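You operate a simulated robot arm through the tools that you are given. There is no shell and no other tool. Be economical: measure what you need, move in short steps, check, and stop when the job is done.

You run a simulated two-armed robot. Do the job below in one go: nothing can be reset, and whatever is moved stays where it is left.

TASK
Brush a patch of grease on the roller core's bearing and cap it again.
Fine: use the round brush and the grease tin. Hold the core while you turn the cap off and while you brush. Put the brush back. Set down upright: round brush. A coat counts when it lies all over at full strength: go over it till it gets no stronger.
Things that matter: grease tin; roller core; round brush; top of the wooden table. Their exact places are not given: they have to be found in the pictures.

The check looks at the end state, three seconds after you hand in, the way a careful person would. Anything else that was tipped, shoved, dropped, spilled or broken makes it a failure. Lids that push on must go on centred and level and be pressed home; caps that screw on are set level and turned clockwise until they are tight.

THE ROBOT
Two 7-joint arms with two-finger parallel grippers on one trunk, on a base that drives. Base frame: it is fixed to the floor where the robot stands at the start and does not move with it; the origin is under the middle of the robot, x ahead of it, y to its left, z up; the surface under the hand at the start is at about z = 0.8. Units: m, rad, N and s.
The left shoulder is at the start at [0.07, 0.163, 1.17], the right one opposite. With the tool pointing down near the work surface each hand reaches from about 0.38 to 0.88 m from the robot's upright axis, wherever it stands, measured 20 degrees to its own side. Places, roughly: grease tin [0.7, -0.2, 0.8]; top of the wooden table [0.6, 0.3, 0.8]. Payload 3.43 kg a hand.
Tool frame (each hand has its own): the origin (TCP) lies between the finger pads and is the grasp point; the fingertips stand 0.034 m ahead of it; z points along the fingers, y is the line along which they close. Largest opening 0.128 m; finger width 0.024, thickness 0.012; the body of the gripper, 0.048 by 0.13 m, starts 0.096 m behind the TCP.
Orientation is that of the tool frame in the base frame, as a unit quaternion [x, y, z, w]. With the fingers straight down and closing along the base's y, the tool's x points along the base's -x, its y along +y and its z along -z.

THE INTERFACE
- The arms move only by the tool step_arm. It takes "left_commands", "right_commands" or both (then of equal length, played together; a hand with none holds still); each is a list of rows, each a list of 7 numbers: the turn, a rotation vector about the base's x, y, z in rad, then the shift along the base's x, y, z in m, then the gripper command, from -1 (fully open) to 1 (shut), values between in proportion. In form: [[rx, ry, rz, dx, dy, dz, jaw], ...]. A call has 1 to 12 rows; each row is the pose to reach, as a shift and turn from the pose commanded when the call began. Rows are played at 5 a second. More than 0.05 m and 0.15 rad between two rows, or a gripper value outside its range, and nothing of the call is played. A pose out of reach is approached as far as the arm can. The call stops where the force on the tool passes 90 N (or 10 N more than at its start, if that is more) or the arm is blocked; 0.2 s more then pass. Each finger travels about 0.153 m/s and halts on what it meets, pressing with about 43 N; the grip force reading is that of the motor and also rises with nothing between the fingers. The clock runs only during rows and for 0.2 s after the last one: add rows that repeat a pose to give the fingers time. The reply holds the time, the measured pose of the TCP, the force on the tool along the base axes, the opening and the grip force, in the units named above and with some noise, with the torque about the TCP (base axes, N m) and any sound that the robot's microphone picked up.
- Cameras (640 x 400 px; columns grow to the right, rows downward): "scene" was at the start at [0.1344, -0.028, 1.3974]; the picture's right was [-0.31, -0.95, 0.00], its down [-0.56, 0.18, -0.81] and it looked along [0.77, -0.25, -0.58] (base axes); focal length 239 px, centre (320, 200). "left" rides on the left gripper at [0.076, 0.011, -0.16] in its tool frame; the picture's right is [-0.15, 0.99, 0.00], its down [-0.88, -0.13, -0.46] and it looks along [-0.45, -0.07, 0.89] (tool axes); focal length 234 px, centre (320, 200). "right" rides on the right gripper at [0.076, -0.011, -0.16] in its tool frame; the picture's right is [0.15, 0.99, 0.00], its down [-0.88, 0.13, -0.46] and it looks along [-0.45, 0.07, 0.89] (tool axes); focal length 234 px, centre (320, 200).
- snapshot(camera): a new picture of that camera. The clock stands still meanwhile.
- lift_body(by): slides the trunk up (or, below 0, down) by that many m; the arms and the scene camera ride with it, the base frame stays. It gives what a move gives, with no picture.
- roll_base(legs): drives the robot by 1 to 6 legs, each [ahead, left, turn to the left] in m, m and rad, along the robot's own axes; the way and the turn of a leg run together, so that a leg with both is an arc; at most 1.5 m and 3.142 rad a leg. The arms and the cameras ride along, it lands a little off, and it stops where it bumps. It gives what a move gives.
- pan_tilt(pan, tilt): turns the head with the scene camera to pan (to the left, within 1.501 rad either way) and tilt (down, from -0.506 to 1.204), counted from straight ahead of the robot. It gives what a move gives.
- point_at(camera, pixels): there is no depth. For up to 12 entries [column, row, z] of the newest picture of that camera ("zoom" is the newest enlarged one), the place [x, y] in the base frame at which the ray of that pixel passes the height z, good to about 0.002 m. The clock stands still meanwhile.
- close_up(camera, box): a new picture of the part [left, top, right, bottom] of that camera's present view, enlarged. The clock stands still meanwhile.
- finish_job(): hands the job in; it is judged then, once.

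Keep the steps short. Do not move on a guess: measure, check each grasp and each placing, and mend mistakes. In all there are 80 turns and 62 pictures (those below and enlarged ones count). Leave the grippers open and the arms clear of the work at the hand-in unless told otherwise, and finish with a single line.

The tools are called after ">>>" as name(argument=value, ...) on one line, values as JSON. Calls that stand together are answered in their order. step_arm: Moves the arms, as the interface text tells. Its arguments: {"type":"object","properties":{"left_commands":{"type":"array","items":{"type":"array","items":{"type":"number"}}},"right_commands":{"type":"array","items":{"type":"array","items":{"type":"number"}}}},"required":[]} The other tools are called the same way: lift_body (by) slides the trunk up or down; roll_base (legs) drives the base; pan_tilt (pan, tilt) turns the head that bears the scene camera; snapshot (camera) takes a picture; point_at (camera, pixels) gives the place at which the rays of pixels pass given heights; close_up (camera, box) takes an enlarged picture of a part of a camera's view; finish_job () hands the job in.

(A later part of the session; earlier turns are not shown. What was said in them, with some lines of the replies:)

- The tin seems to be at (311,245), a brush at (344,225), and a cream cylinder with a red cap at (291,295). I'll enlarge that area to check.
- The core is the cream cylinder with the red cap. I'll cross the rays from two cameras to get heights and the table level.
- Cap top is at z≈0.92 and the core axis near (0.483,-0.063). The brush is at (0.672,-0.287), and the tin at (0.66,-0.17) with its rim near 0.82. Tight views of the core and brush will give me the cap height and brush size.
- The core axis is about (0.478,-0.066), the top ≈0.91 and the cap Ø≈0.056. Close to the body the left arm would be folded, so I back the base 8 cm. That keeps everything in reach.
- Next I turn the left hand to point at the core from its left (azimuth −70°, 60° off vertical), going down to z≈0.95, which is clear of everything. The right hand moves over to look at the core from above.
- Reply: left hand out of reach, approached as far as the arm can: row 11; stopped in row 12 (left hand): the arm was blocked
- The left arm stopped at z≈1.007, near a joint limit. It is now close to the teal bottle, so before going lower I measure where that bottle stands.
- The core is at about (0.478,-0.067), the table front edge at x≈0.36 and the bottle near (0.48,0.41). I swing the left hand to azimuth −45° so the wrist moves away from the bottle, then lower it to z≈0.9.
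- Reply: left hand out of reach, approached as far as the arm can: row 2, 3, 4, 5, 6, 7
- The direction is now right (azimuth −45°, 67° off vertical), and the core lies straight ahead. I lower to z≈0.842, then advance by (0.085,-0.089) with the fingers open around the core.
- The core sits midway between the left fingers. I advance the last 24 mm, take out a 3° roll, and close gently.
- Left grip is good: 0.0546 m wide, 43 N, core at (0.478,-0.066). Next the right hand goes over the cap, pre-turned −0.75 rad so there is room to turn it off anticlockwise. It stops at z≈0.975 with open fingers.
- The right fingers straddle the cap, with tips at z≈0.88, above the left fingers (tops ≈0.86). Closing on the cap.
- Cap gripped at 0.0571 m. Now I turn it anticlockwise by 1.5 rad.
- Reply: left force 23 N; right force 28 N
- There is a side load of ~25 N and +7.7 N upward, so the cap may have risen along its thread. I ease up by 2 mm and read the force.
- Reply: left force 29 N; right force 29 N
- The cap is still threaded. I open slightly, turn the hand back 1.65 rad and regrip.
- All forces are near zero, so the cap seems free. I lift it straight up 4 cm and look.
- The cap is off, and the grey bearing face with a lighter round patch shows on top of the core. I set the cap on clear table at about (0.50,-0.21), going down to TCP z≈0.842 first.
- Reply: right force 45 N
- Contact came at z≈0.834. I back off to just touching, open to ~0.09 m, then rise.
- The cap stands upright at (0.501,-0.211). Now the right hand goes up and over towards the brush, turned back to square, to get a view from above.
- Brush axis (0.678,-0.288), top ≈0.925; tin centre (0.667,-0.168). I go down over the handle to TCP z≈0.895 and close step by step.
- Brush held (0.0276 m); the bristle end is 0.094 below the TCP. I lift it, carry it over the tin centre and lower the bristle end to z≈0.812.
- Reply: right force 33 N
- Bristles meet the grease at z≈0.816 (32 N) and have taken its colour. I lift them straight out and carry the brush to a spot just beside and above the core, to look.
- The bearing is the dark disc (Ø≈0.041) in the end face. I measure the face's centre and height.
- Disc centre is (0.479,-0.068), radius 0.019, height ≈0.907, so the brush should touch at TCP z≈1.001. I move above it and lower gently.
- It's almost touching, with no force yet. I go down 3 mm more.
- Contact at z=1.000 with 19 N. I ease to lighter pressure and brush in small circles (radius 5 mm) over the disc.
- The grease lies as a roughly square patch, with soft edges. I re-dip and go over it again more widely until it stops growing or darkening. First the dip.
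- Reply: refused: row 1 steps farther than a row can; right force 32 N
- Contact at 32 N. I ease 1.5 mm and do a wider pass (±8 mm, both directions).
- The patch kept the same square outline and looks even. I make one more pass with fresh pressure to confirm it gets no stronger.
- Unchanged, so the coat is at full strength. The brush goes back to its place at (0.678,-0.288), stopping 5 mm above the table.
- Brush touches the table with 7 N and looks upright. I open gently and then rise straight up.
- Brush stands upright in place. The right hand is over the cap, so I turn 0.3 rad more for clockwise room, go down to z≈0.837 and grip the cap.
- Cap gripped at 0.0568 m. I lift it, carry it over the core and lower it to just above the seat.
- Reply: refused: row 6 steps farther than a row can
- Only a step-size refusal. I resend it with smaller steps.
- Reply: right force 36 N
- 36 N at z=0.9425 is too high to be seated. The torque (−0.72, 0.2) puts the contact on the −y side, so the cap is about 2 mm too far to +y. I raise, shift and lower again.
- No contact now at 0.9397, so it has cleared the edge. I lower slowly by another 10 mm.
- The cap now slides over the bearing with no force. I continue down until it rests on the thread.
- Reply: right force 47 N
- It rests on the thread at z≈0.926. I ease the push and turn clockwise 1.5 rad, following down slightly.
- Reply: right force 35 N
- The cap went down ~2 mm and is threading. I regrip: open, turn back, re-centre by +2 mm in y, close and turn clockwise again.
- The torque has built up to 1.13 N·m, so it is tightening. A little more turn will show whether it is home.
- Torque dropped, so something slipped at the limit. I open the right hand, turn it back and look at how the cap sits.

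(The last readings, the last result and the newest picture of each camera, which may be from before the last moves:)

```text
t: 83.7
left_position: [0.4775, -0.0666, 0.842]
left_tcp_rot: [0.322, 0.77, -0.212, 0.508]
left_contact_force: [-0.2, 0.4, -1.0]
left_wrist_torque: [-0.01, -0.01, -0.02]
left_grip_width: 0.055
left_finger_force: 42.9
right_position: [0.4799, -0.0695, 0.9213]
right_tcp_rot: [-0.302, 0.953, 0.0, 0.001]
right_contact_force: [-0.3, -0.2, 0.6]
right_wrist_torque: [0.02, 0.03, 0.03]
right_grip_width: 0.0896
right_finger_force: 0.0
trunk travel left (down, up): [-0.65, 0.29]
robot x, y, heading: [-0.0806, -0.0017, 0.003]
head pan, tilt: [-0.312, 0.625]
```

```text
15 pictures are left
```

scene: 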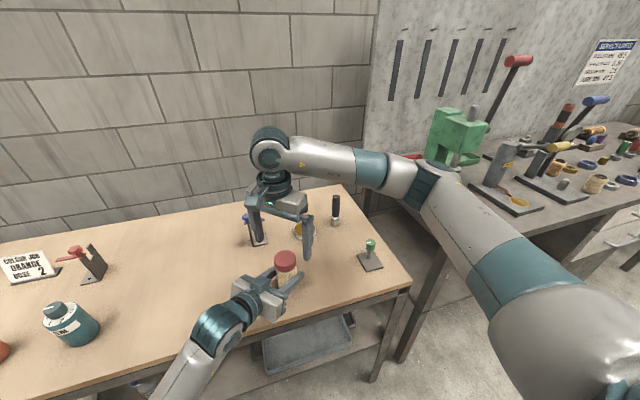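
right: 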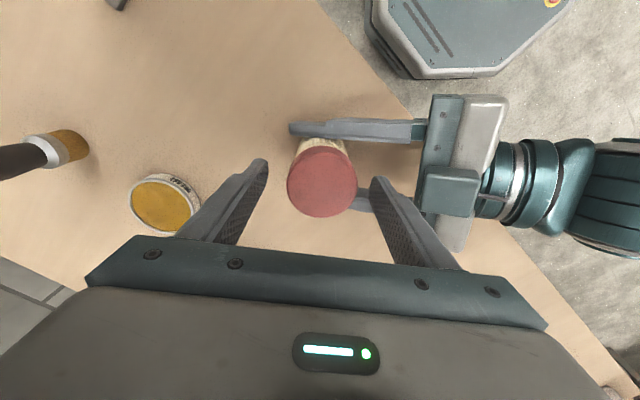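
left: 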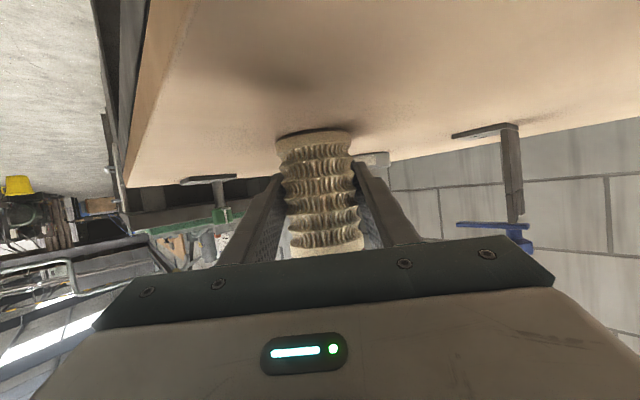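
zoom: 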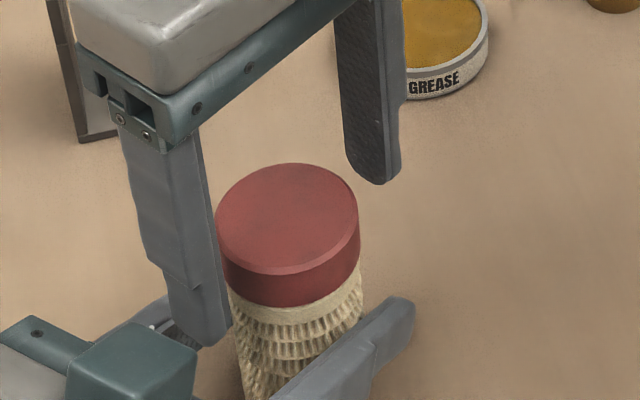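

The cap sits level on the collar. One more grip and a short clockwise turn will show whether the torque rises at once, meaning it is tight.

>>> step_arm(right_commands=[[0, 0, 0, 0, 0, 0, 0.3], [0, 0, 0, 0, 0, 0, 1], [0, 0, 0, 0, 0, 0, 1], [0, 0, -0.05, 0, 0, 0, 1], [0, 0, -0.1, 0, 0, 0, 1], [0, 0, -0.1, 0, 0, 0, 1]])

>>> step_arm(right_commands=[[0, 0, -0.05, 0, 0, 0, 1], [0, 0, -0.1, 0, 0, 0, 1]])

>>> step_arm(right_commands=[[0, 0, -0.1, 0, 0, 0, 1], [0, 0, -0.2, 0, 0, 0, 1]])

```text
t: 85.1
left_position: [0.4775, -0.0672, 0.843]
left_tcp_rot: [0.322, 0.77, -0.213, 0.508]
left_contact_force: [-4.8, 1.7, 0.1]
left_wrist_torque: [-0.04, -0.33, -0.06]
left_grip_width: 0.0546
left_finger_force: 42.8
right_position: [0.478, -0.069, 0.9226]
right_tcp_rot: [-0.25, 0.968, -0.001, 0.0]
right_contact_force: [5.8, -1.3, -1.2]
right_wrist_torque: [-0.07, -0.17, 0.04]
right_grip_width: 0.0575
right_finger_force: 43.0
trunk travel left (down, up): [-0.65, 0.29]
robot x, y, heading: [-0.0775, 0.001, 0.003]
head pan, tilt: [-0.312, 0.625]
```

```text
t: 85.7
left_position: [0.4769, -0.0663, 0.8424]
left_tcp_rot: [0.321, 0.77, -0.213, 0.509]
left_contact_force: [-5.5, 1.2, 1.9]
left_wrist_torque: [0.16, -0.06, -0.81]
left_grip_width: 0.0546
left_finger_force: 42.9
right_position: [0.4776, -0.0689, 0.923]
right_tcp_rot: [-0.204, 0.979, 0.0, -0.001]
right_contact_force: [5.5, -1.2, -2.4]
right_wrist_torque: [-0.26, -0.35, 0.8]
right_grip_width: 0.0575
right_finger_force: 42.6
trunk travel left (down, up): [-0.65, 0.29]
robot x, y, heading: [-0.0783, 0.0021, -0.0]
head pan, tilt: [-0.312, 0.625]
```

```text
t: 86.3
left_position: [0.478, -0.067, 0.8429]
left_tcp_rot: [0.321, 0.77, -0.212, 0.509]
left_contact_force: [-0.8, -3.3, 0.5]
left_wrist_torque: [0.15, -0.26, -0.54]
left_grip_width: 0.0551
left_finger_force: 43.3
right_position: [0.478, -0.0683, 0.9231]
right_tcp_rot: [-0.104, 0.995, 0.001, -0.001]
right_contact_force: [0.7, 3.8, -0.6]
right_wrist_torque: [0.1, 0.27, 0.53]
right_grip_width: 0.0575
right_finger_force: 43.5
trunk travel left (down, up): [-0.65, 0.29]
robot x, y, heading: [-0.0788, 0.0002, 0.003]
head pan, tilt: [-0.312, 0.625]
```

Torque rose at once to 0.8 and then eased, which looks like slip. The collar band under the cap matches the original width. I turn through one longer stretch to be sure it is home.

>>> step_arm(right_commands=[[0, 0, -0.1, 0, 0, 0, 1], [0, 0, -0.2, 0, 0, 0, 1], [0, 0, -0.3, 0, 0, 0, 1], [0, 0, -0.4, 0, 0, 0, 1], [0, 0, -0.5, 0, 0, 0, 1], [0, 0, -0.6, 0, 0, 0, 1]])

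>>> close_up(camera="scene", box=[255, 225, 325, 287])

>>> step_arm(right_commands=[[0, 0, -0.1, 0, 0, 0, 1], [0, 0, -0.2, 0, 0, 0, 1], [0, 0, -0.3, 0, 0, 0, 1], [0, 0, -0.4, 0, 0, 0, 1]])

>>> close_up(camera="scene", box=[255, 225, 325, 287])

```text
t: 87.7
left_position: [0.4773, -0.0668, 0.8415]
left_tcp_rot: [0.322, 0.77, -0.212, 0.508]
left_contact_force: [-7.8, 5.4, 1.5]
left_wrist_torque: [-0.06, -0.18, -0.68]
left_grip_width: 0.0547
left_finger_force: 43.6
right_position: [0.4798, -0.0688, 0.9234]
right_tcp_rot: [0.195, 0.981, -0.001, 0.001]
right_contact_force: [7.2, -6.0, -1.7]
right_wrist_torque: [-0.41, -0.34, 0.69]
right_grip_width: 0.0573
right_finger_force: 43.0
trunk travel left (down, up): [-0.65, 0.29]
robot x, y, heading: [-0.0834, 0.0014, 0.003]
head pan, tilt: [-0.312, 0.625]
```

```text
6.45 times, centred on (290, 256) of scene
```

zoom: 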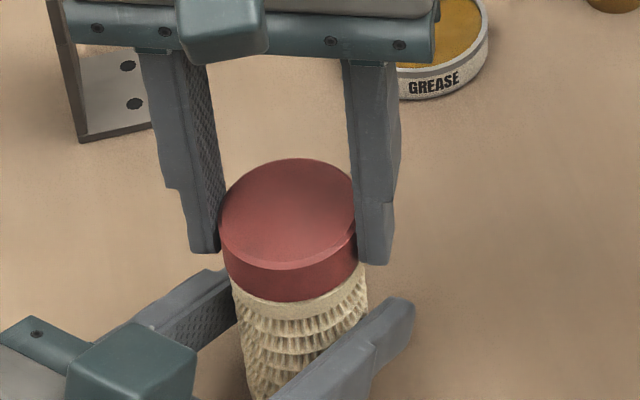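

```text
t: 88.7
left_position: [0.477, -0.0673, 0.8429]
left_tcp_rot: [0.321, 0.77, -0.212, 0.509]
left_contact_force: [-6.9, 5.0, 2.8]
left_wrist_torque: [0.03, -0.3, -0.53]
left_grip_width: 0.0548
left_finger_force: 43.3
right_position: [0.4791, -0.0695, 0.9229]
right_tcp_rot: [0.386, 0.922, -0.001, 0.001]
right_contact_force: [6.3, -4.9, -1.7]
right_wrist_torque: [-0.39, -0.19, 0.58]
right_grip_width: 0.0575
right_finger_force: 43.1
trunk travel left (down, up): [-0.65, 0.29]
robot x, y, heading: [-0.0832, -0.0007, -0.008]
head pan, tilt: [-0.312, 0.625]
```

```text
6.45 times, centred on (290, 256) of scene
```

zoom: 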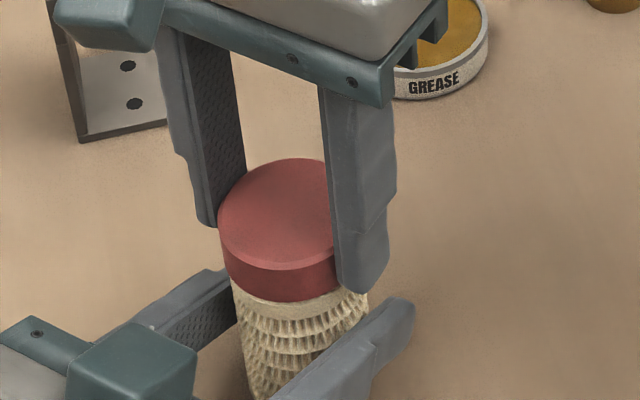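

The torque stays at a steady slip level with no further drop, so the cap is tight. Now the right hand steadies the capped core while the left opens. Then I lower until the base presses lightly on the table.

>>> step_arm(left_commands=[[0, 0, 0, 0, 0, 0, 0.1], [0, 0, 0, 0, 0, 0, 0], [0, 0, 0, 0, 0, 0, -0.5], [0, 0, 0, 0, 0, 0, -1], [0, 0, 0, 0, 0, 0, -1]])

>>> step_arm(right_commands=[[0, 0, 0, 0, 0, -0.001, 1], [0, 0, 0, 0, 0, -0.002, 1], [0, 0, 0, 0, 0, -0.002, 1]])

>>> close_up(camera="scene", box=[255, 225, 325, 287])

```text
t: 89.9
left_position: [0.4765, -0.0661, 0.8436]
left_tcp_rot: [0.321, 0.77, -0.212, 0.51]
left_contact_force: [0.1, -0.6, -0.9]
left_wrist_torque: [-0.01, 0.0, -0.01]
left_grip_width: 0.128
left_finger_force: 0.0
right_position: [0.4787, -0.0674, 0.9234]
right_tcp_rot: [0.385, 0.923, 0.001, 0.0]
right_contact_force: [-0.2, 0.0, -0.5]
right_wrist_torque: [0.06, 0.03, 0.01]
right_grip_width: 0.0573
right_finger_force: 43.4
trunk travel left (down, up): [-0.65, 0.29]
robot x, y, heading: [-0.0752, 0.001, -0.003]
head pan, tilt: [-0.312, 0.625]
```

```text
t: 90.7
left_position: [0.4764, -0.0672, 0.8438]
left_tcp_rot: [0.322, 0.77, -0.213, 0.508]
left_contact_force: [0.0, -0.6, -0.9]
left_wrist_torque: [0.02, -0.02, 0.01]
left_grip_width: 0.128
left_finger_force: 0.1
right_position: [0.4782, -0.0675, 0.9214]
right_tcp_rot: [0.384, 0.923, 0.0, 0.0]
right_contact_force: [0.9, -1.2, 8.9]
right_wrist_torque: [0.03, 0.09, 0.0]
right_grip_width: 0.0575
right_finger_force: 42.7
trunk travel left (down, up): [-0.65, 0.29]
robot x, y, heading: [-0.081, -0.0011, 0.0]
head pan, tilt: [-0.312, 0.625]
```

```text
6.45 times, centred on (290, 256) of scene
```

zoom: 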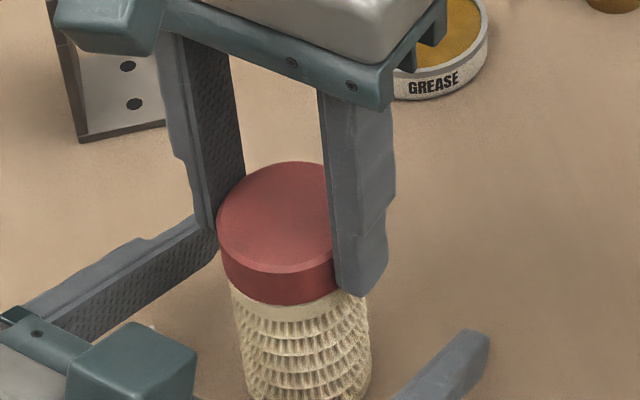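

The base rests on the table (9 N). I open the right hand and rise, then back the left hand straight out.

>>> step_arm(right_commands=[[0, 0, 0, 0, 0, 0.0012, 1], [0, 0, 0, 0, 0, 0.0012, 0], [0, 0, 0, 0, 0, 0.0012, -0.3], [0, 0, 0, 0, 0, 0.0012, -0.5], [0, 0, 0, 0, 0, 0.04, -0.5], [0, 0, 0, 0, 0, 0.08, -0.5], [0, 0, 0, 0, 0, 0.12, -1], [0, 0, 0, 0, 0, 0.16, -1], [0, 0, 0, 0, -0.045, 0.16, -1], [0, 0, 0, 0, -0.09, 0.16, -1], [0, 0, 0, 0, -0.135, 0.16, -1], [0, 0, 0, 0, -0.18, 0.16, -1]])

>>> step_arm(left_commands=[[0, 0, 0, -0.025, 0.026, 0, -1], [0, 0, 0, -0.05, 0.052, 0, -1], [0, 0, 0, -0.075, 0.078, 0.005, -1], [0, 0, 0, -0.085, 0.09, 0.04, -1], [0, 0, 0, -0.085, 0.1, 0.08, -1], [0, 0, 0, -0.085, 0.11, 0.12, -1]])

>>> snapshot(camera="scene")

>>> close_up(camera="scene", box=[230, 185, 390, 305])

>>> close_up(camera="scene", box=[255, 240, 325, 300])

```text
t: 93.3
left_position: [0.4766, -0.0693, 0.843]
left_tcp_rot: [0.322, 0.771, -0.211, 0.508]
left_contact_force: [-1.1, -0.2, -0.5]
left_wrist_torque: [-0.02, 0.01, 0.03]
left_grip_width: 0.1281
left_finger_force: 0.0
right_position: [0.4773, -0.2517, 1.0792]
right_tcp_rot: [0.384, 0.923, 0.001, -0.001]
right_contact_force: [0.3, 0.4, -0.1]
right_wrist_torque: [0.02, -0.02, 0.0]
right_grip_width: 0.1279
right_finger_force: 0.1
trunk travel left (down, up): [-0.65, 0.29]
robot x, y, heading: [-0.0786, -0.0003, -0.003]
head pan, tilt: [-0.312, 0.625]
```

```text
t: 94.7
left_position: [0.4242, 0.0394, 0.9494]
left_tcp_rot: [0.322, 0.771, -0.213, 0.507]
left_contact_force: [0.3, 0.1, 0.7]
left_wrist_torque: [0.01, 0.0, -0.01]
left_grip_width: 0.128
left_finger_force: 0.1
left hand out of reach, approached as far as the arm can: row 5, 6
right_position: [0.4794, -0.2493, 1.0796]
right_tcp_rot: [0.385, 0.923, 0.001, 0.0]
right_contact_force: [1.4, -0.3, -0.1]
right_wrist_torque: [-0.02, -0.02, -0.01]
right_grip_width: 0.128
right_finger_force: 0.0
trunk travel left (down, up): [-0.65, 0.29]
robot x, y, heading: [-0.0807, 0.0008, 0.003]
head pan, tilt: [-0.312, 0.625]
```

```text
11 pictures are left
```

scene: 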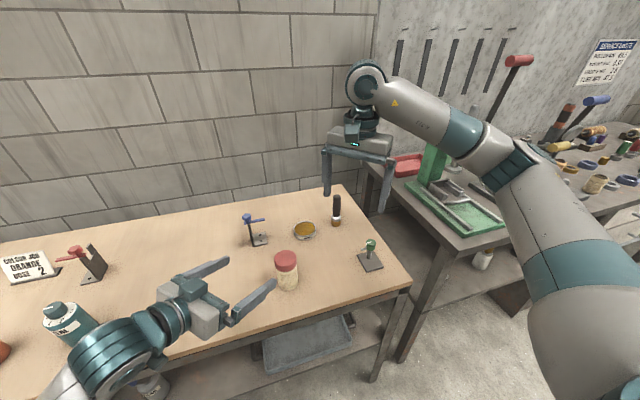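

```text
3.33 times, centred on (310, 245) of scene
```

zoom: 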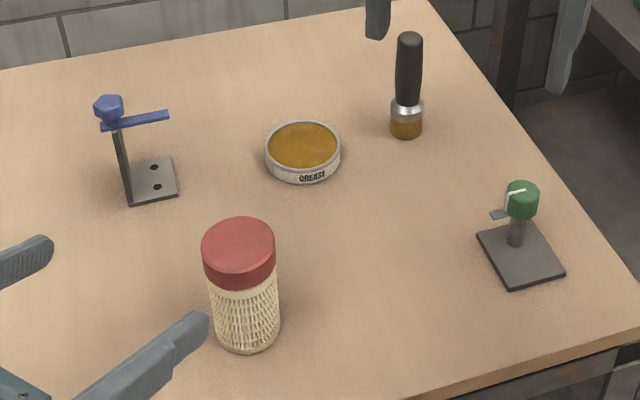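

```text
6.67 times, centred on (290, 270) of scene
```

zoom: 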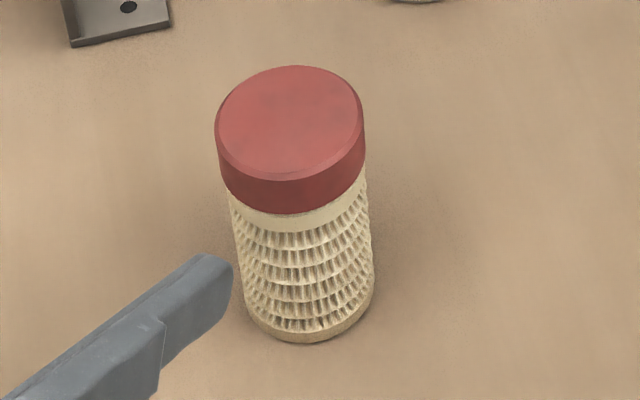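

Everything stands as it should: core capped level, brush upright in place, tin untouched. I move the left hand further from the core and take a last look.

>>> step_arm(left_commands=[[0, 0, 0, 0, 0.02, 0.03, -1], [0, 0, 0, 0, 0.04, 0.06, -1], [0, 0, 0, 0, 0.06, 0.09, -1], [0, 0, 0, 0, 0.07, 0.11, -1]])

>>> close_up(camera="scene", box=[220, 180, 400, 310])

```text
t: 95.7
left_position: [0.4522, 0.112, 1.0573]
left_tcp_rot: [0.322, 0.77, -0.213, 0.508]
left_contact_force: [-0.7, -0.5, 1.0]
left_wrist_torque: [0.03, -0.03, 0.03]
left_grip_width: 0.128
left_finger_force: 0.0
left hand out of reach, approached as far as the arm can: row 1, 2, 3, 4
right_position: [0.4788, -0.2481, 1.0785]
right_tcp_rot: [0.385, 0.923, 0.001, 0.0]
right_contact_force: [-0.9, 0.8, 0.4]
right_wrist_torque: [-0.05, 0.0, -0.01]
right_grip_width: 0.1279
right_finger_force: 0.0
trunk travel left (down, up): [-0.65, 0.29]
robot x, y, heading: [-0.0802, -0.0015, -0.0]
head pan, tilt: [-0.312, 0.625]
```

```text
3.08 times, centred on (310, 245) of scene
```

zoom: 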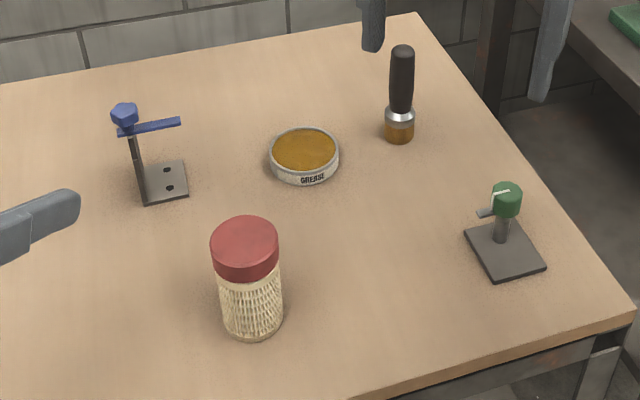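

The arms are clear, the grippers are open and everything is in place, so I hand in.

>>> finish_job()

```text
The job is handed in.
```

The core's bearing has an even patch of grease that got no stronger on a further pass, the cap is back on level and turned clockwise until it slipped in the grip, and the round brush stands upright in its old place.
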